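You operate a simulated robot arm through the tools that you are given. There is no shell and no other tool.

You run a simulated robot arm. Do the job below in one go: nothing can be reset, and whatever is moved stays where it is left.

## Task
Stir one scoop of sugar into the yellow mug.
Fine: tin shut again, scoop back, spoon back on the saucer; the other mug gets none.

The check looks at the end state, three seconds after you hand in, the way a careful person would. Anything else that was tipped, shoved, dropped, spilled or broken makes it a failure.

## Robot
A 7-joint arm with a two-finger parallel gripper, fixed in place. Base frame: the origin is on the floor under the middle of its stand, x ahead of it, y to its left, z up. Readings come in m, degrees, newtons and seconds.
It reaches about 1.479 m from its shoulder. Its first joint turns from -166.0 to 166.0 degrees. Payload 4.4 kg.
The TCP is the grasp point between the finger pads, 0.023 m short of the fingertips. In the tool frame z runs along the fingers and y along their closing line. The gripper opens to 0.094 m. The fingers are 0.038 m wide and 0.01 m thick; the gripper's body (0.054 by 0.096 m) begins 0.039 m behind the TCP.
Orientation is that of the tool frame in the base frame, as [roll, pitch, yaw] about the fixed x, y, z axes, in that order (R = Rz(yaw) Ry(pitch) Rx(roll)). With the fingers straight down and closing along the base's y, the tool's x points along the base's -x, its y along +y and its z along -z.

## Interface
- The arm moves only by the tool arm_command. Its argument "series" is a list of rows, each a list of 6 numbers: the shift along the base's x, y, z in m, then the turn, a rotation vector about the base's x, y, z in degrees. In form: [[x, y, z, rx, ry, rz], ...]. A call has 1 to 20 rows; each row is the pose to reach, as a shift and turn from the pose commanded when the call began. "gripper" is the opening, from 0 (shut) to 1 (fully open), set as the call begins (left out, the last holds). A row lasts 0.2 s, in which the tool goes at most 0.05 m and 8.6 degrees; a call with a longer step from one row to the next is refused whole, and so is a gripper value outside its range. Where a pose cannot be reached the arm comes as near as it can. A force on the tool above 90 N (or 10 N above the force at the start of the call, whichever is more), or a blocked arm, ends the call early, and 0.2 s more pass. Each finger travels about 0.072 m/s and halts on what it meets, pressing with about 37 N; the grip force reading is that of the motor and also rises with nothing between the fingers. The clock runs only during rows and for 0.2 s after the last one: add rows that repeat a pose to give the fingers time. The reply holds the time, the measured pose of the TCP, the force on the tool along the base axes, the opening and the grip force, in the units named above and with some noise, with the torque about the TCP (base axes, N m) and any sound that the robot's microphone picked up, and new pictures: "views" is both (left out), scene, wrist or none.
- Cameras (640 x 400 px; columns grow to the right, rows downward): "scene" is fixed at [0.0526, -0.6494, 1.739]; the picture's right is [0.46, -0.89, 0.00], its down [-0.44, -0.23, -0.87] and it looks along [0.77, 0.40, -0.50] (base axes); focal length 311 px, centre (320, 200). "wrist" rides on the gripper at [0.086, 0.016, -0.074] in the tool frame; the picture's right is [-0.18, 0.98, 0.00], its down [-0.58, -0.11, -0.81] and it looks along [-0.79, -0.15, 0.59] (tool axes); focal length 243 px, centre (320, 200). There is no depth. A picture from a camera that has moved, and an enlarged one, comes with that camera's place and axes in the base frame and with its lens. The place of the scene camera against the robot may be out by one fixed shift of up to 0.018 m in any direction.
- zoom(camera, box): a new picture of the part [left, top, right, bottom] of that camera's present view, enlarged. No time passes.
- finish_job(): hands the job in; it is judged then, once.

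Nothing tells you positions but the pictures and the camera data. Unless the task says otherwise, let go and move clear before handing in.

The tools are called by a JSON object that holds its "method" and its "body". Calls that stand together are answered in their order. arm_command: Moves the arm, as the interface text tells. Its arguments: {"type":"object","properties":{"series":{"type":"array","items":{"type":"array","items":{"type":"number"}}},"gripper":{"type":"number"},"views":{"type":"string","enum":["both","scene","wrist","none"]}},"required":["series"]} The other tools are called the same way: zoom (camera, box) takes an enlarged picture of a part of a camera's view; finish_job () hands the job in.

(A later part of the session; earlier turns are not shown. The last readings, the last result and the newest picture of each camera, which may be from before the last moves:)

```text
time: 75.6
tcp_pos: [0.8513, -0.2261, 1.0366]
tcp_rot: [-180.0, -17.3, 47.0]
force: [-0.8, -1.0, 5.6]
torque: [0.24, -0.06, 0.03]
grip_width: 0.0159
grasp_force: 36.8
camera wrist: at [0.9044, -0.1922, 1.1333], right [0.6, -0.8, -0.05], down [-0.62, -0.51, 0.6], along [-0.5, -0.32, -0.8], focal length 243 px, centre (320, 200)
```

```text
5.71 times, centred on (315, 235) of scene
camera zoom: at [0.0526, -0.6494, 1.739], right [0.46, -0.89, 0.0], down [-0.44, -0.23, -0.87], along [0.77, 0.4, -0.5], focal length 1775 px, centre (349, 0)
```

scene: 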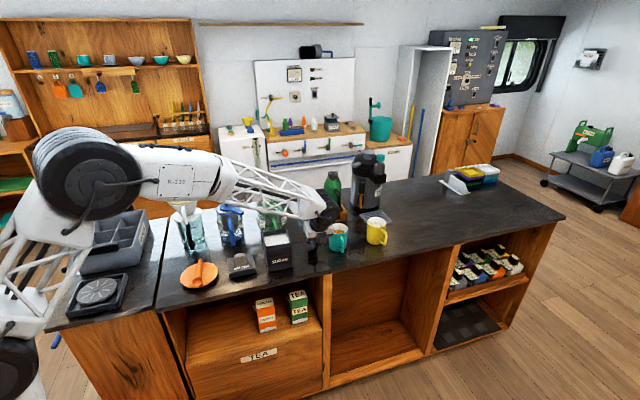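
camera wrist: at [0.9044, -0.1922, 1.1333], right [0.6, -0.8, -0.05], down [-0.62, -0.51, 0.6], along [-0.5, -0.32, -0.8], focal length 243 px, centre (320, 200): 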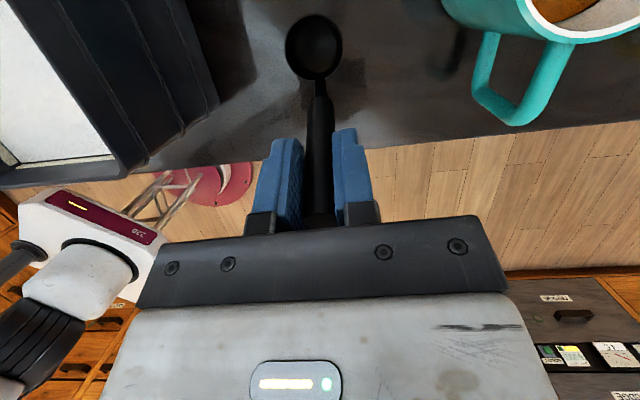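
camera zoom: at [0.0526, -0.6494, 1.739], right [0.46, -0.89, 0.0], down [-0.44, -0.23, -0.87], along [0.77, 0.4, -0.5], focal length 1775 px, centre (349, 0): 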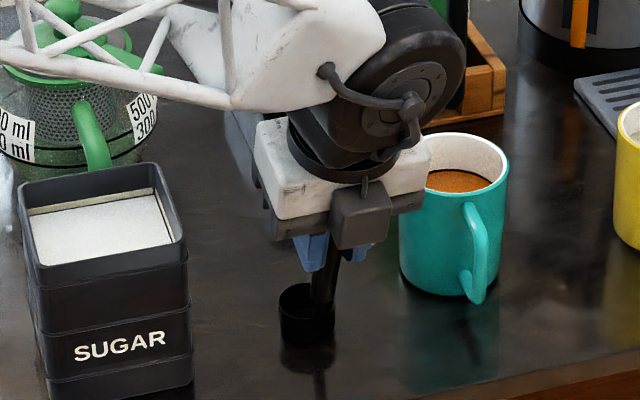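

The cup has just touched the counter (about 6 N). I'll open the fingers and watch that it stands on its own.

{"method": "arm_command", "body": {"series": [[0, 0, 0, 0, 0, 0], [0, 0, 0, 0, 0, 0], [0, 0, 0, 0, 0, 0]], "gripper": 0.6, "views": "both"}}

{"method": "zoom", "body": {"camera": "wrist", "box": [220, 0, 460, 200]}}

{"method": "zoom", "body": {"camera": "scene", "box": [280, 200, 350, 270]}}

```text
time: 76.4
tcp_pos: [0.8522, -0.2257, 1.0359]
tcp_rot: [-179.9, -17.2, 46.9]
force: [-0.6, -0.7, 0.7]
torque: [-0.01, -0.04, 0.03]
grip_width: 0.0564
grasp_force: 0.1
camera wrist: at [0.9044, -0.1922, 1.1326], right [0.6, -0.8, -0.05], down [-0.62, -0.51, 0.6], along [-0.5, -0.32, -0.8], focal length 243 px, centre (320, 200)
```

scene: 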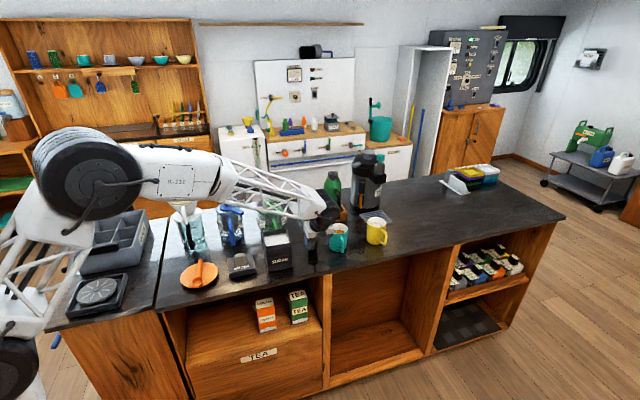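
wrist: 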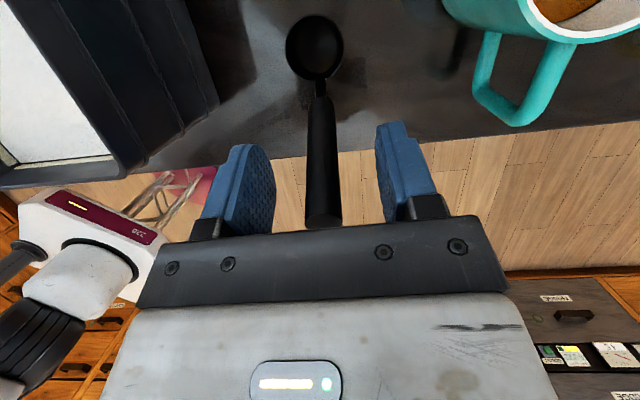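

```text
2.00 times, centred on (340, 100) of wrist
camera zoom: at [0.9044, -0.1922, 1.1326], right [0.6, -0.8, -0.05], down [-0.62, -0.51, 0.6], along [-0.5, -0.32, -0.8], focal length 485 px, centre (280, 400)
```

zoom: 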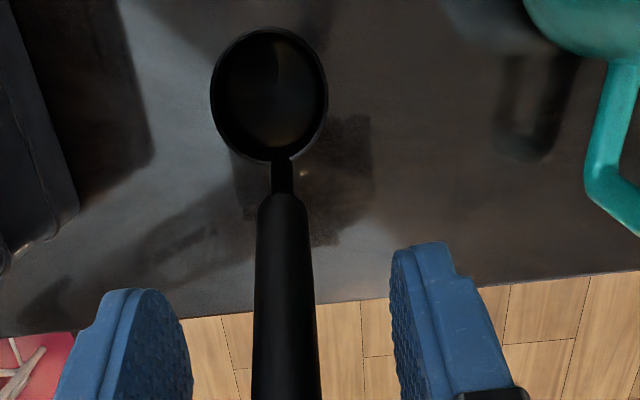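

```text
5.71 times, centred on (315, 235) of scene
camera zoom: at [0.0526, -0.6494, 1.739], right [0.46, -0.89, 0.0], down [-0.44, -0.23, -0.87], along [0.77, 0.4, -0.5], focal length 1775 px, centre (349, 0)
```

zoom: 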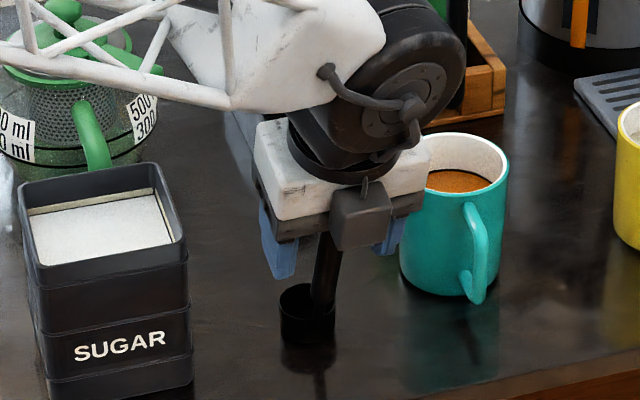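

The scoop stands upright in its original spot. I'll back the hand out along the handle axis and level it.

{"method": "arm_command", "body": {"series": [[-0.0041, -0.0044, 0.0191, 0, 0, 0], [-0.0081, -0.0087, 0.0382, 0, 0, 0], [-0.0122, -0.0131, 0.0573, 0, 0, 0], [-0.0162, -0.0174, 0.0764, 0, 0, 0], [-0.0183, -0.0196, 0.0859, 0, 0, 0], [-0.0183, -0.0196, 0.105, -4.2, 3.9, 0], [-0.0183, -0.0196, 0.12, -8.4, 7.9, 0], [-0.0183, -0.0196, 0.136, -12.65, 11.8, 0], [-0.0183, -0.0196, 0.136, -12.65, 11.8, 0]], "views": "both"}}

{"method": "zoom", "body": {"camera": "scene", "box": [280, 180, 400, 270]}}

```text
time: 78.4
tcp_pos: [0.8324, -0.247, 1.1728]
tcp_rot: [-180.0, 0.1, 47.0]
force: [-0.7, 0.3, 0.0]
torque: [0.0, 0.02, -0.01]
grip_width: 0.0566
grasp_force: 0.0
camera wrist: at [0.9039, -0.1927, 1.2467], right [0.59, -0.8, 0.0], down [-0.48, -0.35, 0.81], along [-0.65, -0.48, -0.59], focal length 243 px, centre (320, 200)
```

scene: 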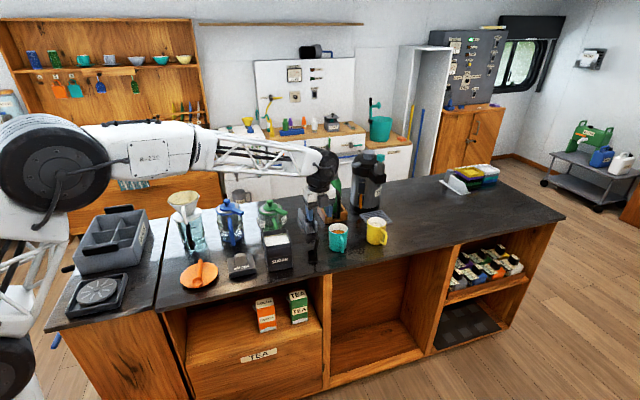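
wrist: 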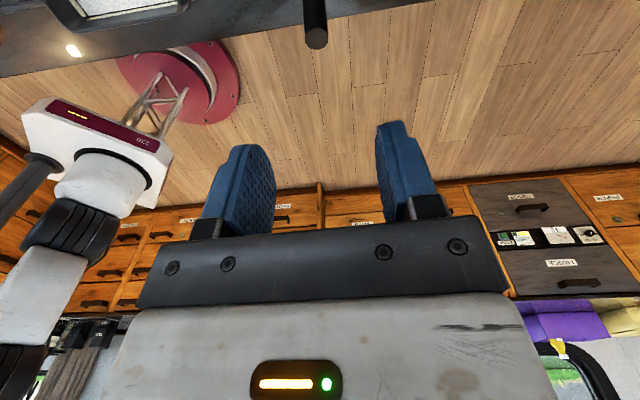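

```text
4.44 times, centred on (340, 225) of scene
camera zoom: at [0.0526, -0.6494, 1.739], right [0.46, -0.89, 0.0], down [-0.44, -0.23, -0.87], along [0.77, 0.4, -0.5], focal length 1381 px, centre (231, 89)
```

zoom: 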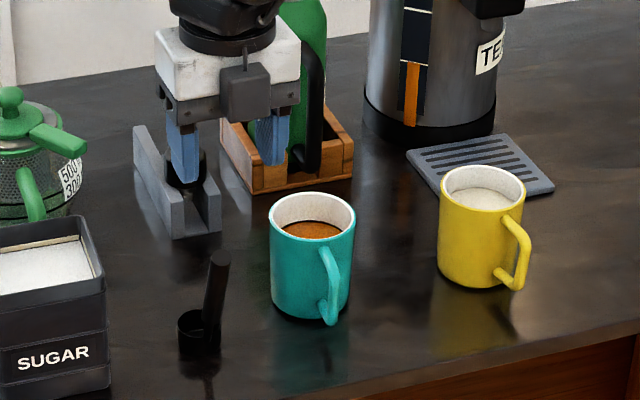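

The scoop stands well and both mugs are undisturbed; the yellow one shows the sugar layer. Now I return to the lid: turn the hand back +88° and hover over the lid's handle.

{"method": "arm_command", "body": {"series": [[-0.0107, 0.0248, 0, 0, 0, 8], [-0.0215, 0.0496, 0, 0, 0, 16], [-0.0322, 0.0744, 0, 0, 0, 24], [-0.0429, 0.0992, 0, 0, 0, 32], [-0.0536, 0.124, 0, 0, 0, 40], [-0.0644, 0.1487, 0, 0, 0, 48], [-0.0751, 0.1735, 0, 0, 0, 56], [-0.0858, 0.1983, 0, 0, 0, 64], [-0.0965, 0.2231, 0, 0, 0, 72], [-0.1073, 0.2479, -0.01, 0, 0, 80], [-0.118, 0.2727, -0.03, 0, 0, 88], [-0.118, 0.2727, -0.06, 0, 0, 88], [-0.118, 0.2727, -0.09, 0, 0, 88], [-0.118, 0.2727, -0.12, 0, 0, 88], [-0.118, 0.2727, -0.12, 0, 0, 88]], "views": "both"}}

{"method": "zoom", "body": {"camera": "wrist", "box": [220, 40, 460, 240]}}

{"method": "zoom", "body": {"camera": "scene", "box": [200, 190, 300, 285]}}

```text
time: 81.6
tcp_pos: [0.7162, 0.0277, 1.0536]
tcp_rot: [180.0, 0.1, 135.1]
force: [0.7, -0.1, -0.7]
torque: [-0.01, 0.0, -0.03]
grip_width: 0.0562
grasp_force: 0.1
camera wrist: at [0.6662, 0.1014, 1.1267], right [0.83, 0.56, 0.0], down [0.33, -0.49, 0.81], along [0.46, -0.67, -0.59], focal length 243 px, centre (320, 200)
```

scene: 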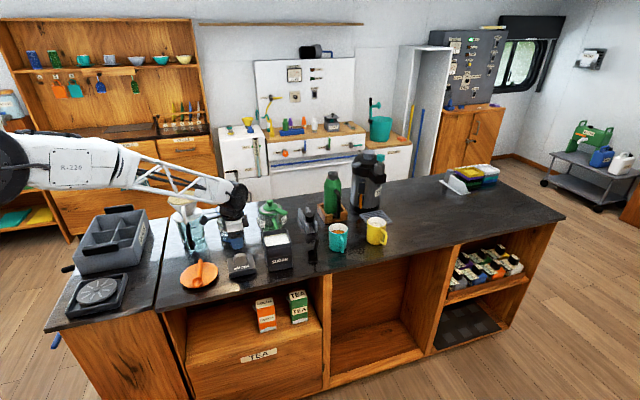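
wrist: 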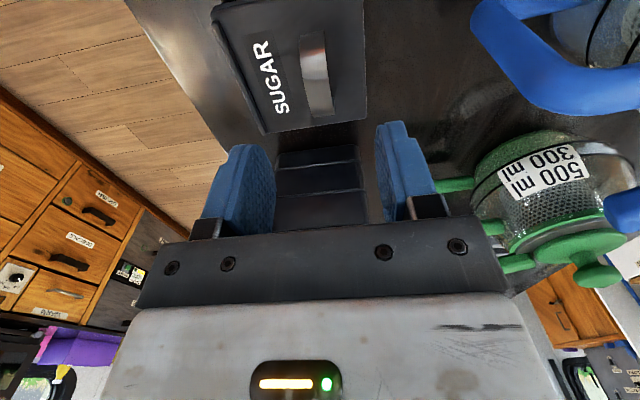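

```text
2.00 times, centred on (340, 140) of wrist
camera zoom: at [0.6662, 0.1014, 1.1267], right [0.83, 0.56, 0.0], down [0.33, -0.49, 0.81], along [0.46, -0.67, -0.59], focal length 485 px, centre (280, 320)
```

zoom: 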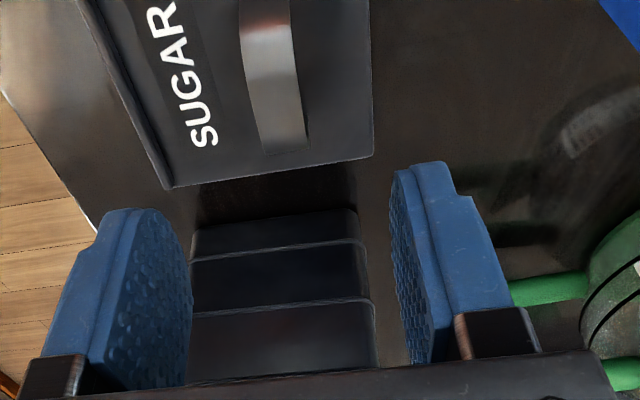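

```text
4.21 times, centred on (250, 238) of scene
camera zoom: at [0.0526, -0.6494, 1.739], right [0.46, -0.89, 0.0], down [-0.44, -0.23, -0.87], along [0.77, 0.4, -0.5], focal length 1308 px, centre (615, 42)
```

zoom: 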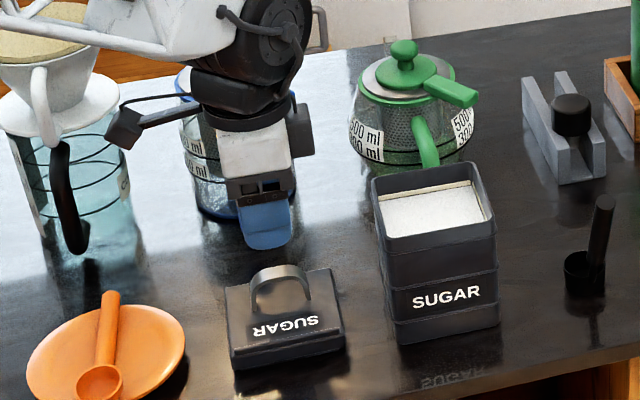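

The lid's handle is exactly between the fingers. Descending to the recorded grip height and closing.

{"method": "arm_command", "body": {"series": [[0, 0, -0.025, 0, 0, 0], [0, 0, -0.05, 0, 0, 0], [0, 0, -0.068, 0, 0, 0], [0, 0, -0.0791, 0, 0, 0], [0, 0, -0.0791, 0, 0, 0]], "views": "none"}}

{"method": "arm_command", "body": {"series": [[0, 0, 0, 0, 0, 0], [0, 0, 0, 0, 0, 0], [0, 0, 0, 0, 0, 0], [0, 0, 0, 0, 0, 0]], "gripper": 0, "views": "both"}}

{"method": "zoom", "body": {"camera": "wrist", "box": [200, 40, 440, 240]}}

{"method": "zoom", "body": {"camera": "scene", "box": [200, 210, 300, 285]}}

```text
time: 82.8
tcp_pos: [0.7144, 0.0255, 0.973]
tcp_rot: [180.0, 0.0, 135.0]
force: [-0.2, 0.0, -0.3]
torque: [0.02, 0.0, 0.03]
grip_width: 0.0566
grasp_force: 0.0
```

```text
time: 83.8
tcp_pos: [0.7146, 0.026, 0.9721]
tcp_rot: [-180.0, 0.0, 135.0]
force: [0.4, 0.0, -0.6]
torque: [-0.02, -0.04, -0.02]
grip_width: 0.0148
grasp_force: 37.2
camera wrist: at [0.665, 0.0998, 1.0472], right [0.83, 0.56, 0.0], down [0.33, -0.49, 0.81], along [0.46, -0.67, -0.59], focal length 243 px, centre (320, 200)
```

scene: 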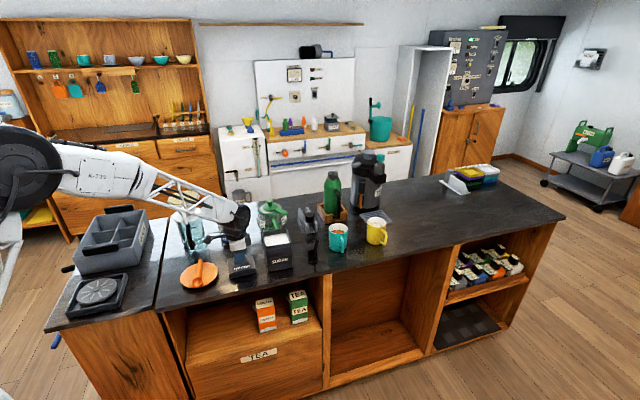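
wrist: 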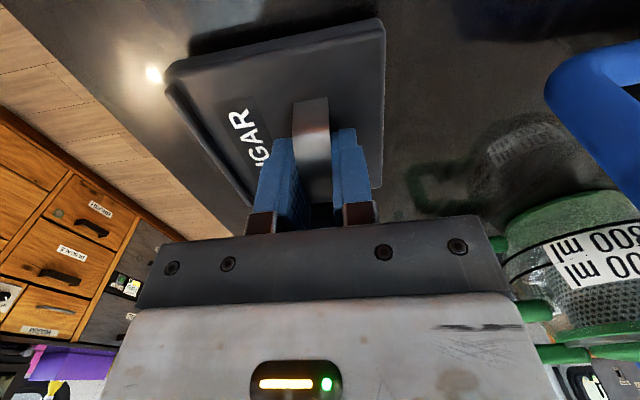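

```text
2.00 times, centred on (320, 140) of wrist
camera zoom: at [0.665, 0.0998, 1.0472], right [0.83, 0.56, 0.0], down [0.33, -0.49, 0.81], along [0.46, -0.67, -0.59], focal length 485 px, centre (320, 320)
```

zoom: 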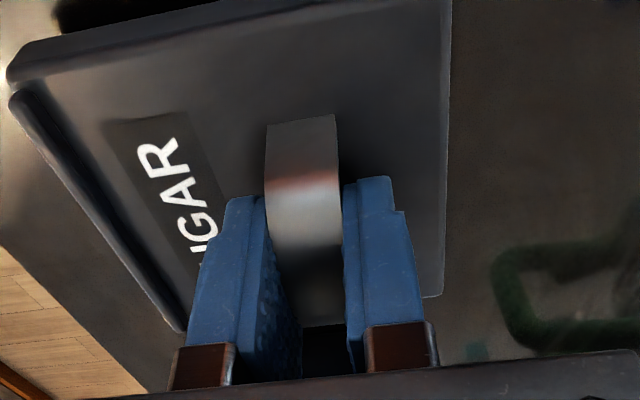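

```text
5.33 times, centred on (250, 248) of scene
camera zoom: at [0.0526, -0.6494, 1.739], right [0.46, -0.89, 0.0], down [-0.44, -0.23, -0.87], along [0.77, 0.4, -0.5], focal length 1657 px, centre (693, -53)
```

zoom: 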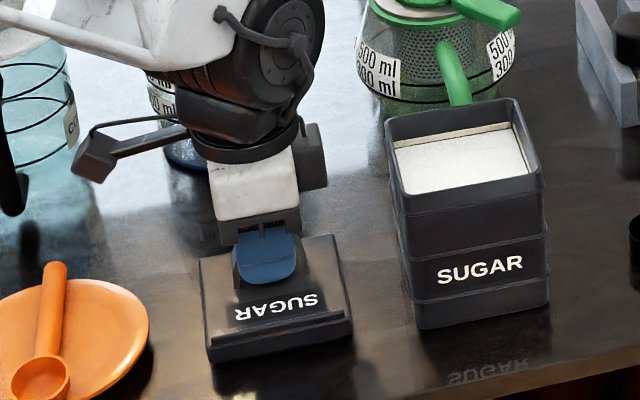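

The lid is gripped exactly as before. I'll lift it, carry it back over the tin and stop 2 cm above the closed position to check alignment.

{"method": "arm_command", "body": {"series": [[0, 0, 0.02, 0, 0, 0], [0, 0, 0.06, 0, 0, 0], [0, 0, 0.1, 0, 0, 0], [0, 0, 0.145, 0, 0, 0], [0, 0, 0.1835, 0, 0, 0], [0.02, -0.022, 0.1835, 0, 0, 0], [0.045, -0.0491, 0.1835, 0, 0, 0], [0.07, -0.0764, 0.1835, 0, 0, 0], [0.093, -0.1015, 0.1835, 0, 0, 0], [0.093, -0.1015, 0.16, 0, 0, 0], [0.093, -0.1015, 0.1335, 0, 0, 0], [0.093, -0.1015, 0.1335, 0, 0, 0]], "views": "both"}}

{"method": "zoom", "body": {"camera": "wrist", "box": [150, 0, 420, 200]}}

{"method": "zoom", "body": {"camera": "scene", "box": [250, 200, 310, 275]}}

```text
time: 86.4
tcp_pos: [0.8096, -0.0745, 1.1059]
tcp_rot: [180.0, 0.0, 135.0]
force: [0.4, -1.0, -0.5]
torque: [0.0, -0.02, 0.0]
grip_width: 0.015
grasp_force: 36.8
camera wrist: at [0.7594, -0.0008, 1.1801], right [0.83, 0.56, 0.0], down [0.33, -0.49, 0.81], along [0.46, -0.67, -0.59], focal length 243 px, centre (320, 200)
```

scene: 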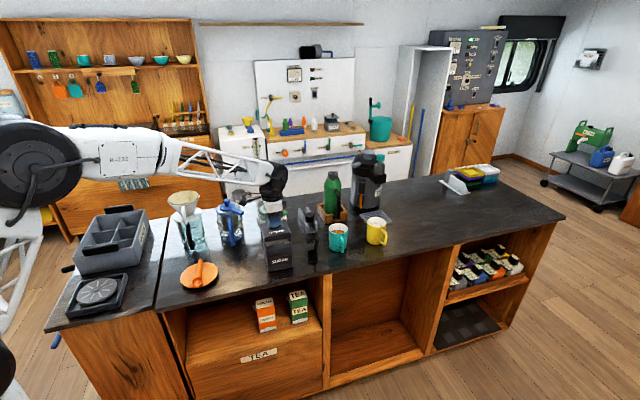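
wrist: 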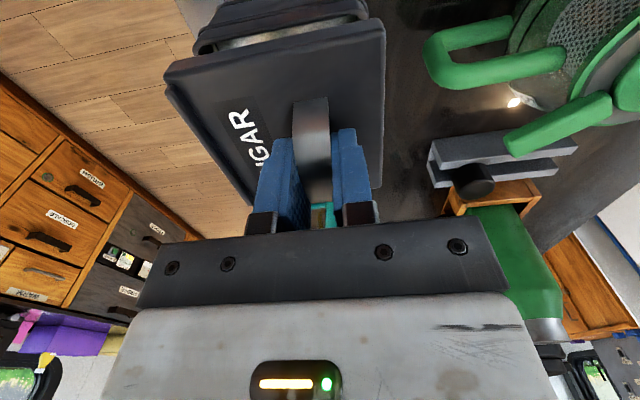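

```text
2.00 times, centred on (285, 100) of wrist
camera zoom: at [0.7594, -0.0008, 1.1801], right [0.83, 0.56, 0.0], down [0.33, -0.49, 0.81], along [0.46, -0.67, -0.59], focal length 485 px, centre (390, 400)
```

zoom: 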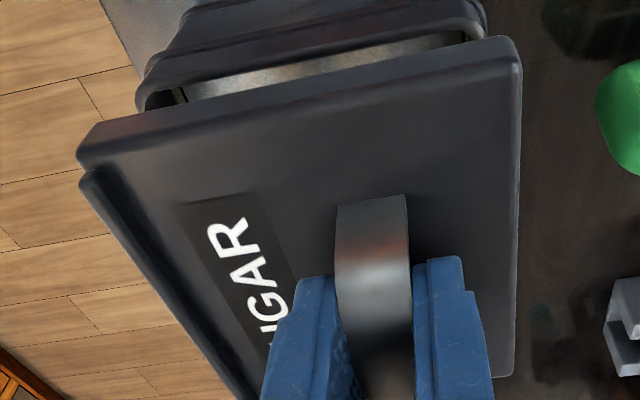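

```text
5.33 times, centred on (280, 238) of scene
camera zoom: at [0.0526, -0.6494, 1.739], right [0.46, -0.89, 0.0], down [-0.44, -0.23, -0.87], along [0.77, 0.4, -0.5], focal length 1657 px, centre (533, 0)
```

zoom: 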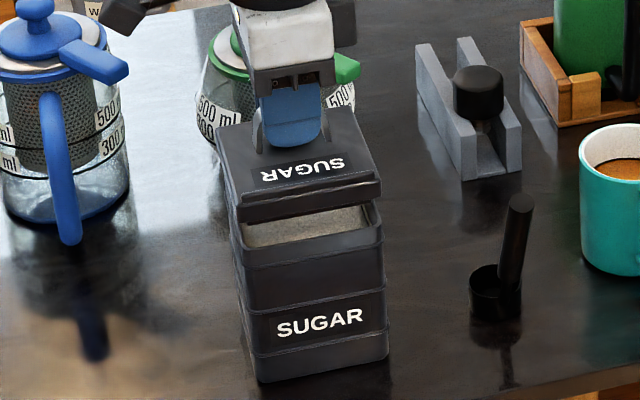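

Alignment looks right. I'll come down to 9 mm above closed, the same height as in my earlier picture, to compare directly.

{"method": "arm_command", "body": {"series": [[0, 0, -0.006, 0, 0, 0], [0, 0, -0.011, 0, 0, 0], [0, 0, -0.011, 0, 0, 0]], "views": "both"}}

{"method": "zoom", "body": {"camera": "wrist", "box": [150, 0, 420, 200]}}

{"method": "zoom", "body": {"camera": "scene", "box": [250, 210, 310, 280]}}

```text
time: 87.2
tcp_pos: [0.8078, -0.0746, 1.0952]
tcp_rot: [-179.9, 0.0, 135.0]
force: [0.6, -0.1, -0.6]
torque: [0.01, -0.03, -0.05]
grip_width: 0.015
grasp_force: 37.1
camera wrist: at [0.7586, -0.0007, 1.1692], right [0.83, 0.56, 0.0], down [0.33, -0.49, 0.81], along [0.46, -0.67, -0.59], focal length 243 px, centre (320, 200)
```

scene: 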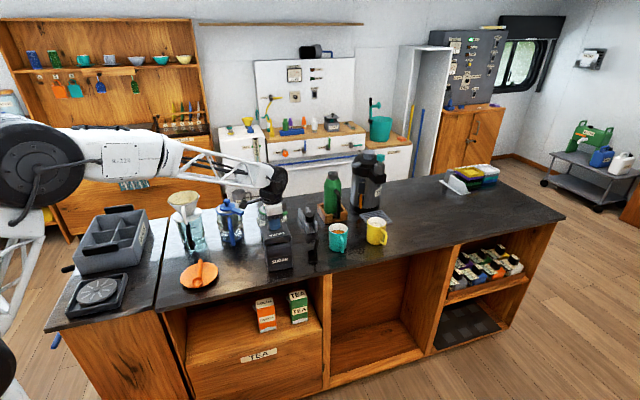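
wrist: 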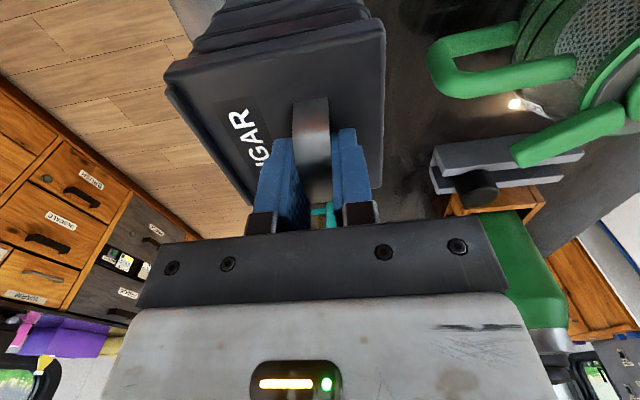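

```text
2.00 times, centred on (285, 100) of wrist
camera zoom: at [0.7586, -0.0007, 1.1692], right [0.83, 0.56, 0.0], down [0.33, -0.49, 0.81], along [0.46, -0.67, -0.59], focal length 485 px, centre (390, 400)
```

zoom: 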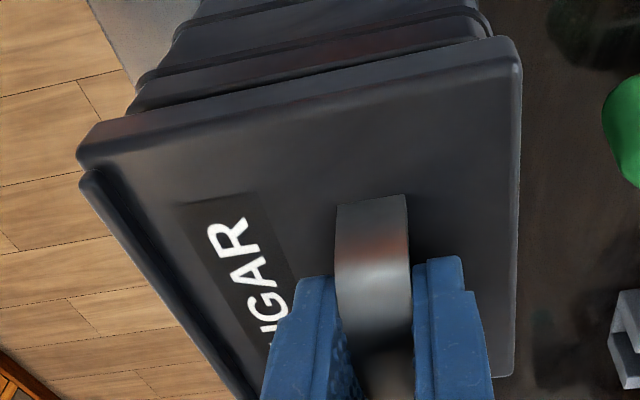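

```text
5.71 times, centred on (280, 245) of scene
camera zoom: at [0.0526, -0.6494, 1.739], right [0.46, -0.89, 0.0], down [-0.44, -0.23, -0.87], along [0.77, 0.4, -0.5], focal length 1775 px, centre (549, -57)
```

zoom: 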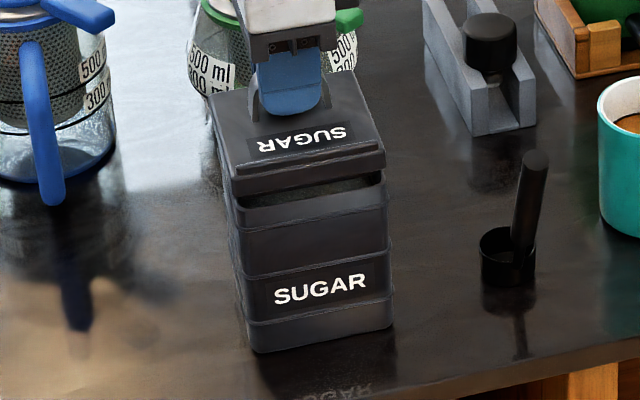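

Compared with the earlier picture the lid sits about 1.5–2 mm too far left, so I'll shift that much to the right and lower gently while watching the force.

{"method": "arm_command", "body": {"series": [[0.0011, -0.0011, 0, 0, 0, 0], [0.0011, -0.0011, -0.0015, 0, 0, 0], [0.0011, -0.0011, -0.003, 0, 0, 0], [0.0011, -0.0011, -0.003, 0, 0, 0]], "views": "none"}}

{"method": "arm_command", "body": {"series": [[0, 0, -0.001, 0, 0, 0], [0, 0, -0.002, 0, 0, 0], [0, 0, -0.002, 0, 0, 0]], "views": "both"}}

{"method": "zoom", "body": {"camera": "wrist", "box": [150, 0, 420, 200]}}

{"method": "zoom", "body": {"camera": "scene", "box": [260, 215, 300, 250]}}

```text
time: 88.2
tcp_pos: [0.8099, -0.0767, 1.0921]
tcp_rot: [-179.9, 0.0, 135.0]
force: [0.0, -0.8, -0.5]
torque: [0.03, -0.02, -0.02]
grip_width: 0.0149
grasp_force: 37.3
```

```text
time: 89.0
tcp_pos: [0.8094, -0.0763, 1.0906]
tcp_rot: [-179.9, 0.0, 135.0]
force: [0.0, 0.0, -0.3]
torque: [0.0, 0.0, -0.02]
grip_width: 0.0149
grasp_force: 37.2
camera wrist: at [0.7598, -0.0022, 1.1645], right [0.83, 0.56, 0.0], down [0.33, -0.49, 0.81], along [0.46, -0.67, -0.59], focal length 243 px, centre (320, 200)
```

scene: 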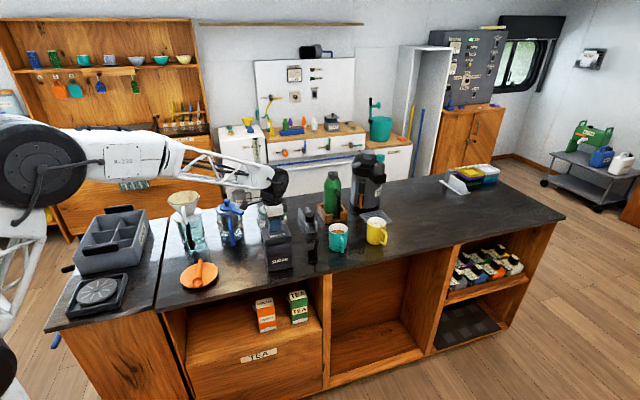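
wrist: 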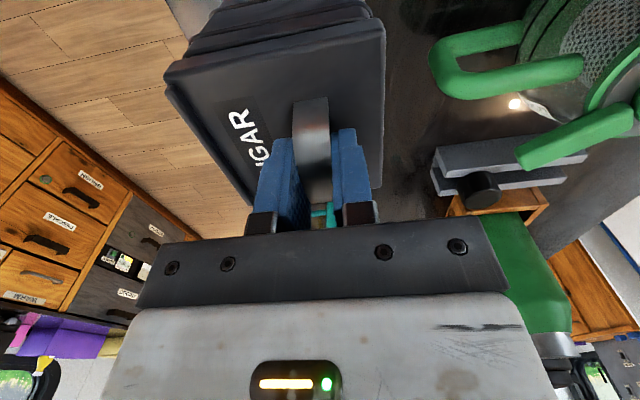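

```text
2.00 times, centred on (285, 100) of wrist
camera zoom: at [0.7598, -0.0022, 1.1645], right [0.83, 0.56, 0.0], down [0.33, -0.49, 0.81], along [0.46, -0.67, -0.59], focal length 485 px, centre (390, 400)
```

zoom: 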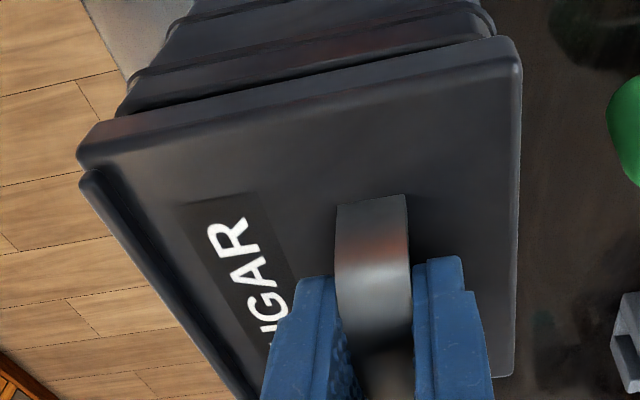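

```text
11.43 times, centred on (280, 232) of scene
camera zoom: at [0.0526, -0.6494, 1.739], right [0.46, -0.89, 0.0], down [-0.44, -0.23, -0.87], along [0.77, 0.4, -0.5], focal length 3550 px, centre (777, -171)
```

zoom: 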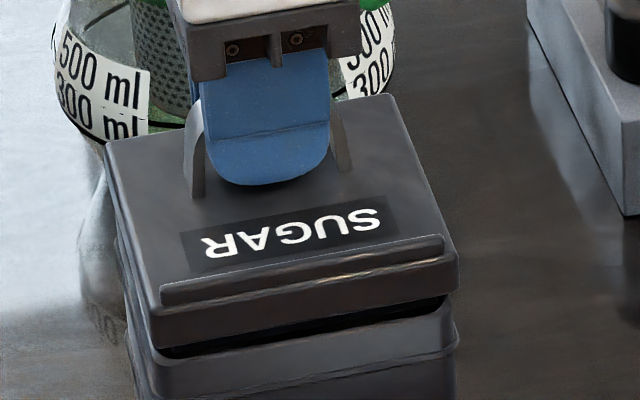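

The lid edges line up with the tin all round. Lowering the last few millimetres.

{"method": "arm_command", "body": {"series": [[0, 0, -0.001, 0, 0, 0], [0, 0, -0.002, 0, 0, 0], [0, 0, -0.002, 0, 0, 0]], "views": "none"}}

{"method": "arm_command", "body": {"series": [[0, 0, -0.001, 0, 0, 0], [0, 0, -0.0025, 0, 0, 0], [0, 0, -0.0025, 0, 0, 0]], "views": "both"}}

{"method": "zoom", "body": {"camera": "wrist", "box": [150, 0, 420, 200]}}

{"method": "zoom", "body": {"camera": "scene", "box": [260, 215, 300, 250]}}

```text
time: 89.8
tcp_pos: [0.8102, -0.0762, 1.0871]
tcp_rot: [180.0, 0.1, 135.0]
force: [0.5, -0.3, -0.1]
torque: [0.02, -0.04, 0.02]
grip_width: 0.0151
grasp_force: 37.2
```

```text
time: 90.6
tcp_pos: [0.8092, -0.077, 1.0854]
tcp_rot: [-180.0, 0.0, 135.0]
force: [0.2, 0.1, -0.6]
torque: [0.03, -0.03, -0.01]
grip_width: 0.0149
grasp_force: 36.8
camera wrist: at [0.7592, -0.0028, 1.1598], right [0.83, 0.56, 0.0], down [0.33, -0.49, 0.81], along [0.46, -0.67, -0.59], focal length 243 px, centre (320, 200)
```

scene: 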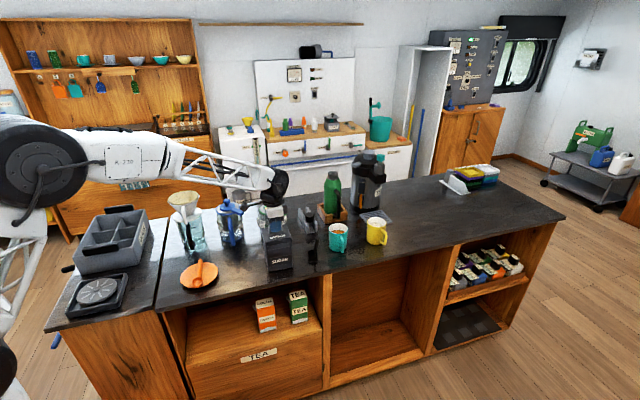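
wrist: 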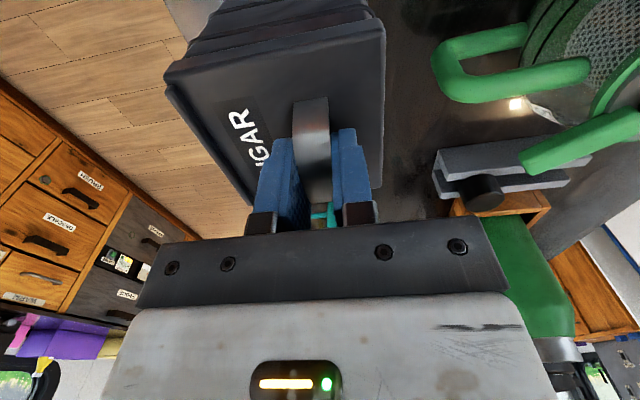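

```text
2.00 times, centred on (285, 100) of wrist
camera zoom: at [0.7592, -0.0028, 1.1598], right [0.83, 0.56, 0.0], down [0.33, -0.49, 0.81], along [0.46, -0.67, -0.59], focal length 485 px, centre (390, 400)
```

zoom: 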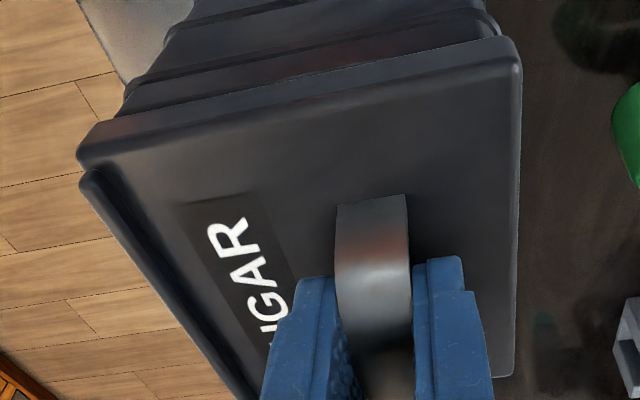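

```text
11.43 times, centred on (280, 232) of scene
camera zoom: at [0.0526, -0.6494, 1.739], right [0.46, -0.89, 0.0], down [-0.44, -0.23, -0.87], along [0.77, 0.4, -0.5], focal length 3550 px, centre (777, -171)
```

zoom: 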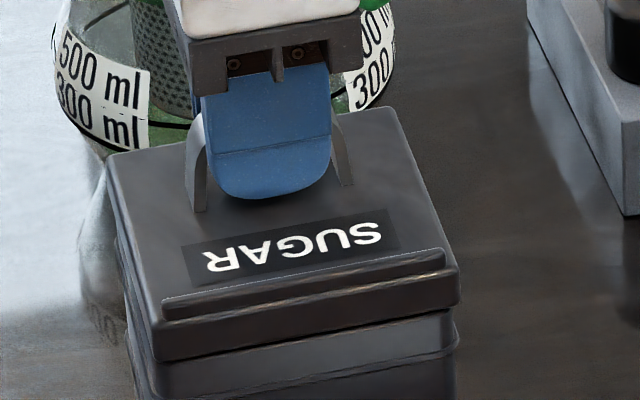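

It looks seated, yet no contact force shows. A couple more 1 mm steps until it rests firmly.

{"method": "arm_command", "body": {"series": [[0, 0, -0.001, 0, 0, 0], [0, 0, -0.001, 0, 0, 0]], "views": "none"}}

{"method": "arm_command", "body": {"series": [[0, 0, -0.001, 0, 0, 0], [0, 0, -0.001, 0, 0, 0]], "views": "none"}}

```text
time: 91.2
tcp_pos: [0.809, -0.0769, 1.0849]
tcp_rot: [180.0, 0.1, 135.0]
force: [-0.8, -0.8, 0.8]
torque: [-0.08, 0.01, 0.05]
grip_width: 0.0149
grasp_force: 37.1
```

```text
time: 91.8
tcp_pos: [0.8098, -0.0752, 1.0857]
tcp_rot: [179.8, 0.0, 135.0]
force: [-3.0, -3.1, 17.1]
torque: [0.09, 0.16, 0.02]
grip_width: 0.0148
grasp_force: 37.3
```

Contact at about 17 N: the lid is seated. I'll relieve the pressure, release, and look.

{"method": "arm_command", "body": {"series": [[0, 0, 0.0015, 0, 0, 0], [0, 0, 0.0015, 0, 0, 0]], "views": "none"}}

{"method": "arm_command", "body": {"series": [[0, 0, 0, 0, 0, 0], [0, 0, 0, 0, 0, 0], [0, 0, 0, 0, 0, 0]], "gripper": 0.5, "views": "none"}}

{"method": "arm_command", "body": {"series": [[0, 0, 0.02, 0, 0, 0], [0, 0, 0.05, 0, 0, 0], [0, 0, 0.085, 0, 0, 0], [0, 0, 0.12, 0, 0, 0], [0, 0, 0.12, 0, 0, 0]], "views": "both"}}

{"method": "zoom", "body": {"camera": "scene", "box": [255, 210, 305, 280]}}

{"method": "zoom", "body": {"camera": "wrist", "box": [150, 0, 420, 200]}}

```text
time: 92.4
tcp_pos: [0.8096, -0.075, 1.0854]
tcp_rot: [179.9, 0.1, 135.0]
force: [1.3, -1.8, 6.0]
torque: [-0.25, -0.3, -0.03]
grip_width: 0.015
grasp_force: 37.0
```

```text
time: 93.2
tcp_pos: [0.8095, -0.0751, 1.0863]
tcp_rot: [-180.0, 0.0, 135.1]
force: [-0.1, -0.2, 0.3]
torque: [0.03, 0.0, 0.03]
grip_width: 0.0469
grasp_force: 0.0
```

```text
time: 94.4
tcp_pos: [0.8086, -0.0764, 1.2042]
tcp_rot: [180.0, 0.0, 135.0]
force: [0.1, 0.4, -0.6]
torque: [-0.02, -0.02, 0.02]
grip_width: 0.047
grasp_force: 0.0
camera wrist: at [0.7595, -0.0018, 1.279], right [0.83, 0.56, 0.0], down [0.33, -0.49, 0.81], along [0.46, -0.67, -0.59], focal length 243 px, centre (320, 200)
```

scene: 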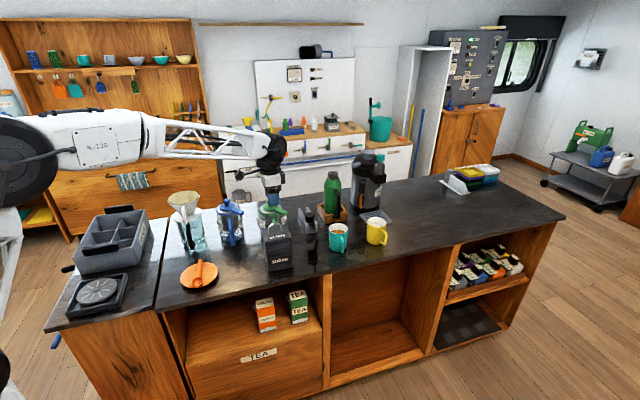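
wrist: 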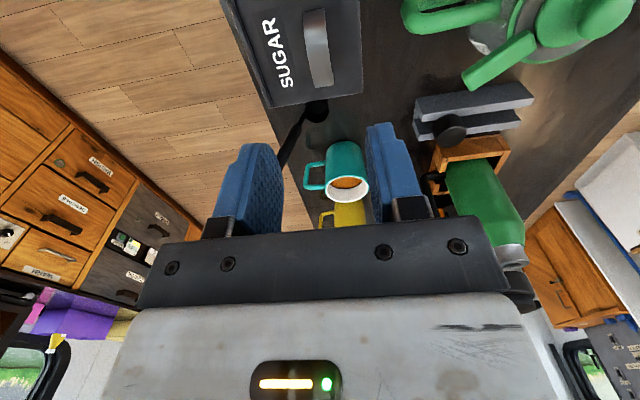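

```text
5.71 times, centred on (280, 245) of scene
camera zoom: at [0.0526, -0.6494, 1.739], right [0.46, -0.89, 0.0], down [-0.44, -0.23, -0.87], along [0.77, 0.4, -0.5], focal length 1775 px, centre (549, -57)
```

zoom: 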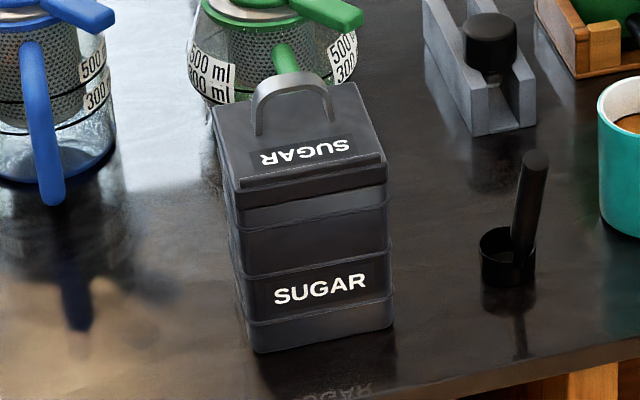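

```text
2.00 times, centred on (285, 100) of wrist
camera zoom: at [0.7595, -0.0018, 1.279], right [0.83, 0.56, 0.0], down [0.33, -0.49, 0.81], along [0.46, -0.67, -0.59], focal length 485 px, centre (390, 400)
```

zoom: 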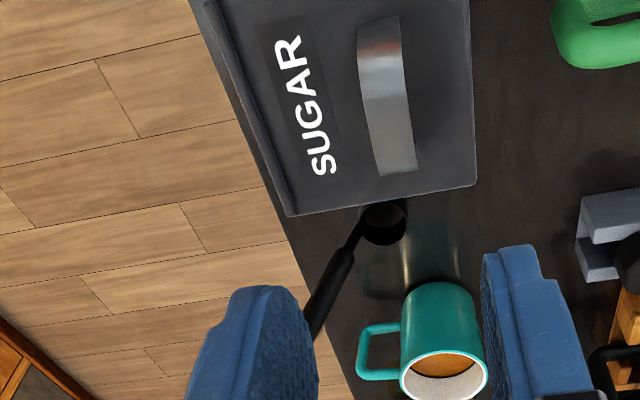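

The tin is shut and flush, scoop back in place. Next the spoon: I'll swing the hand +90° and move to a point in front of the saucer to view the spoon closely.

{"method": "arm_command", "body": {"series": [[-0.028, 0.007, 0, 0, 0, 8.2], [-0.056, 0.014, 0, 0, 0, 16.4], [-0.085, 0.02, 0, 0, 0, 24.6], [-0.113, 0.027, 0, 0, 0, 32.8], [-0.141, 0.034, 0, 0, 0, 41], [-0.17, 0.041, 0, 0, 0, 49.2], [-0.198, 0.048, 0, 0, 0, 57.4], [-0.226, 0.055, 0, 0, 0, 65.6], [-0.255, 0.061, 0, 0, 0, 73.8], [-0.283, 0.068, 0, 0, 0, 82], [-0.311, 0.075, 0, 0, 0, 90], [-0.311, 0.075, 0, 0, 0, 90]], "gripper": 0.6, "views": "both"}}

{"method": "zoom", "body": {"camera": "wrist", "box": [240, 60, 420, 200]}}

{"method": "zoom", "body": {"camera": "scene", "box": [165, 235, 255, 300]}}

```text
time: 97.0
tcp_pos: [0.4957, -0.001, 1.2039]
tcp_rot: [-180.0, -0.1, -134.9]
force: [-0.7, 0.3, -0.9]
torque: [0.04, 0.0, 0.01]
grip_width: 0.0566
grasp_force: 0.0
camera wrist: at [0.4236, -0.0497, 1.2782], right [-0.57, 0.82, 0.0], down [0.49, 0.33, 0.81], along [0.66, 0.46, -0.59], focal length 243 px, centre (320, 200)
```

scene: 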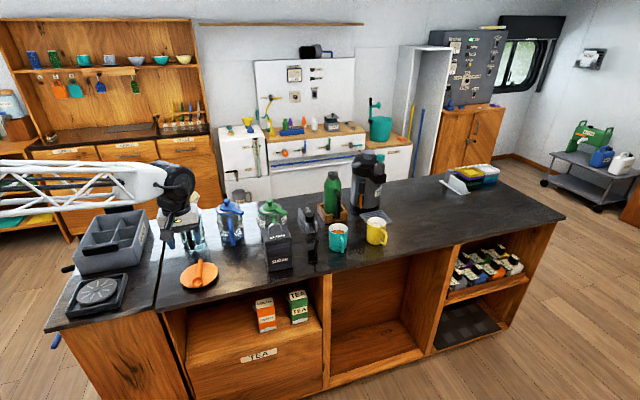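
wrist: 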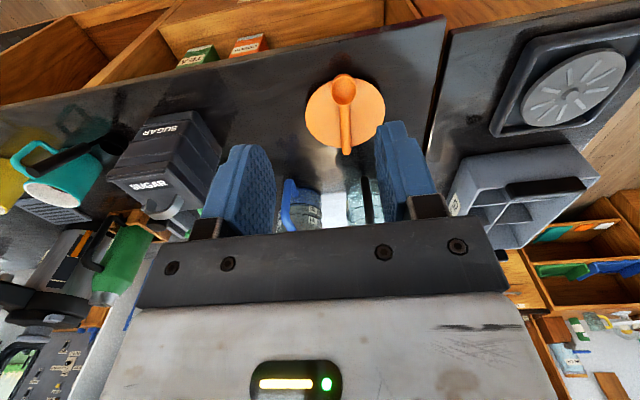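

```text
2.86 times, centred on (330, 130) of wrist
camera zoom: at [0.4236, -0.0497, 1.2782], right [-0.57, 0.82, 0.0], down [0.49, 0.33, 0.81], along [0.66, 0.46, -0.59], focal length 693 px, centre (291, 400)
```

zoom: 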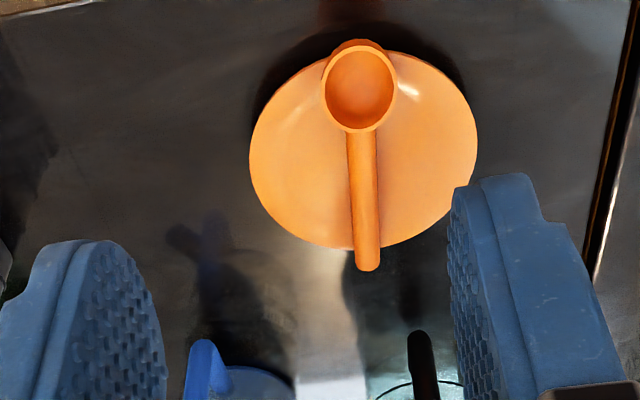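

```text
6.15 times, centred on (210, 268) of scene
camera zoom: at [0.0526, -0.6494, 1.739], right [0.46, -0.89, 0.0], down [-0.44, -0.23, -0.87], along [0.77, 0.4, -0.5], focal length 1912 px, centre (997, -215)
```

zoom: 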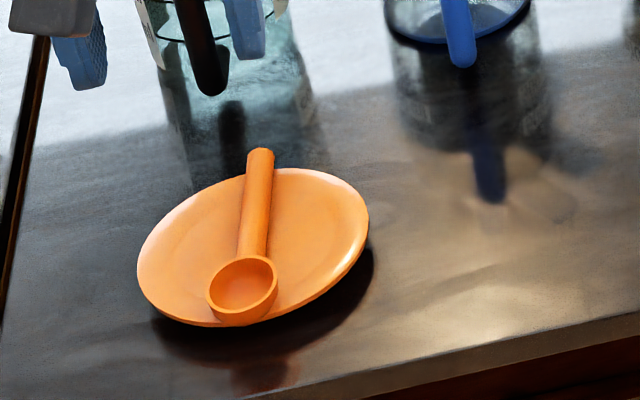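

The spoon lies with its bowl at the front of the saucer (bowl rim centre ~(0.557, 0.082)) and its handle end at ~(0.644, 0.160, 0.951), 14 mm thick. I'll position the hand above the handle, fingers narrowed to about 30 mm, 3 cm from the handle end.

{"method": "arm_command", "body": {"series": [[0.025, 0.028, 0, 0, 0, -0.6], [0.05, 0.056, 0, 0, 0, -1.2], [0.075, 0.084, 0, 0, 0, -1.8], [0.1, 0.112, 0, 0, 0, -2.4], [0.124, 0.141, 0, 0, 0, -3.1], [0.124, 0.141, -0.04, 0, 0, -3.1], [0.124, 0.141, -0.08, 0, 0, -3.1], [0.124, 0.141, -0.12, 0, 0, -3.1], [0.124, 0.141, -0.15, 0, 0, -3.1], [0.124, 0.141, -0.17, 0, 0, -3.1], [0.124, 0.141, -0.17, 0, 0, -3.1]], "gripper": 0.34, "views": "both"}}

{"method": "zoom", "body": {"camera": "wrist", "box": [220, 0, 420, 200]}}

{"method": "zoom", "body": {"camera": "scene", "box": [165, 200, 255, 300]}}

```text
time: 99.4
tcp_pos: [0.6228, 0.1391, 1.035]
tcp_rot: [179.9, 0.0, -138.1]
force: [-0.3, 0.2, 0.5]
torque: [0.03, -0.03, 0.01]
grip_width: 0.0318
grasp_force: 0.0
camera wrist: at [0.5473, 0.094, 1.1093], right [-0.52, 0.85, 0.0], down [0.51, 0.31, 0.81], along [0.69, 0.42, -0.59], focal length 243 px, centre (320, 200)
```

scene: 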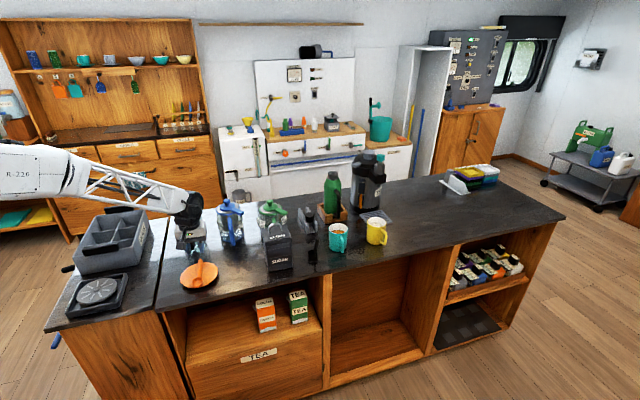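
wrist: 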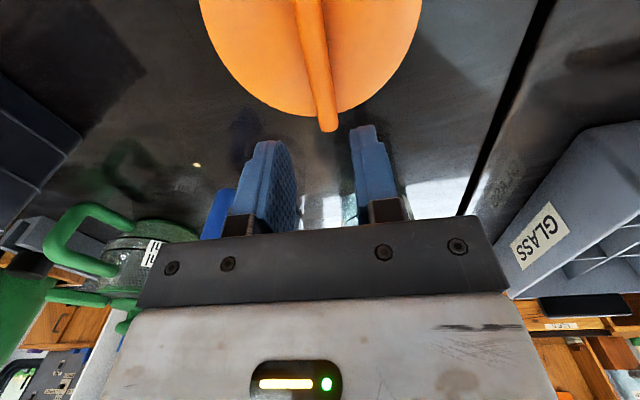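

```text
2.00 times, centred on (320, 100) of wrist
camera zoom: at [0.5473, 0.094, 1.1093], right [-0.52, 0.85, 0.0], down [0.51, 0.31, 0.81], along [0.69, 0.42, -0.59], focal length 485 px, centre (320, 400)
```

zoom: 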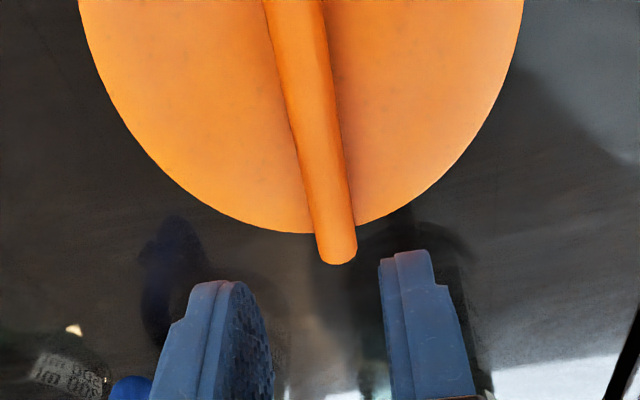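

```text
4.00 times, centred on (210, 250) of scene
camera zoom: at [0.0526, -0.6494, 1.739], right [0.46, -0.89, 0.0], down [-0.44, -0.23, -0.87], along [0.77, 0.4, -0.5], focal length 1243 px, centre (760, 0)
```

zoom: 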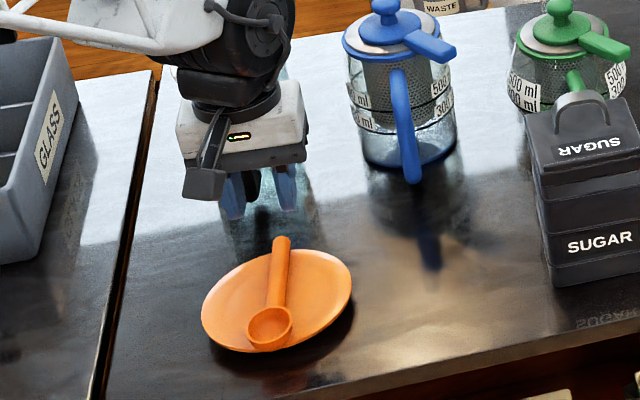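

The handle is 2.4 mm off the finger centreline, which I'll correct while descending to about z = 0.966 (tips stay above the saucer's slope).

{"method": "arm_command", "body": {"series": [[-0.0016, 0.0018, -0.015, 0, 0, 0], [-0.0016, 0.0018, -0.03, 0, 0, 0], [-0.0016, 0.0018, -0.045, 0, 0, 0], [-0.0016, 0.0018, -0.055, 0, 0, 0], [-0.0016, 0.0018, -0.062, 0, 0, 0], [-0.0016, 0.0018, -0.062, 0, 0, 0]], "views": "both"}}

{"method": "zoom", "body": {"camera": "wrist", "box": [220, 40, 420, 240]}}

{"method": "zoom", "body": {"camera": "scene", "box": [175, 225, 235, 295]}}

```text
time: 100.8
tcp_pos: [0.6219, 0.1432, 0.9742]
tcp_rot: [-180.0, -0.1, -138.2]
force: [-0.7, -0.1, 0.8]
torque: [-0.01, -0.01, 0.0]
grip_width: 0.0319
grasp_force: 0.1
camera wrist: at [0.5461, 0.0974, 1.0475], right [-0.52, 0.85, 0.0], down [0.51, 0.31, 0.81], along [0.69, 0.42, -0.59], focal length 243 px, centre (320, 200)
```

scene: 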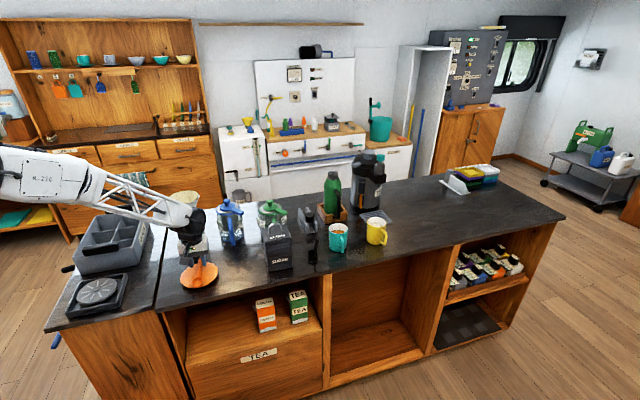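
wrist: 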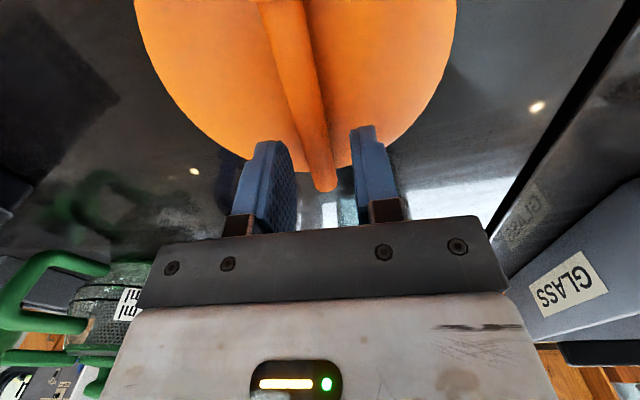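

```text
2.00 times, centred on (320, 140) of wrist
camera zoom: at [0.5461, 0.0974, 1.0475], right [-0.52, 0.85, 0.0], down [0.51, 0.31, 0.81], along [0.69, 0.42, -0.59], focal length 485 px, centre (320, 320)
```

zoom: 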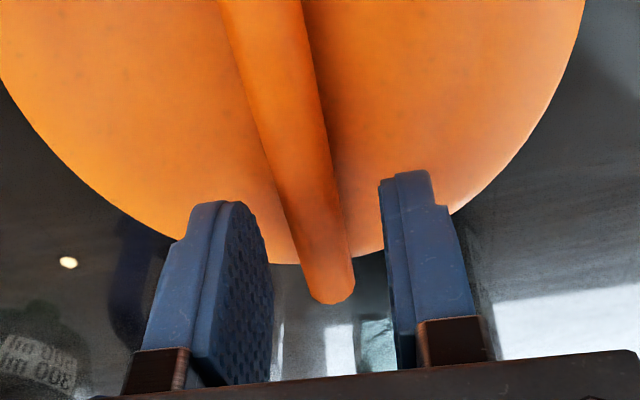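

```text
5.71 times, centred on (205, 260) of scene
camera zoom: at [0.0526, -0.6494, 1.739], right [0.46, -0.89, 0.0], down [-0.44, -0.23, -0.87], along [0.77, 0.4, -0.5], focal length 1775 px, centre (977, -143)
```

zoom: 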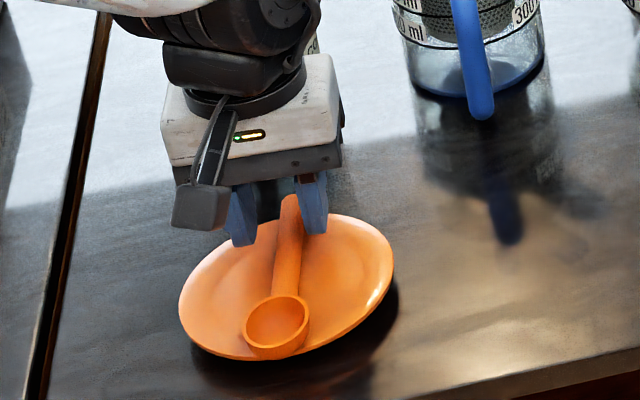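

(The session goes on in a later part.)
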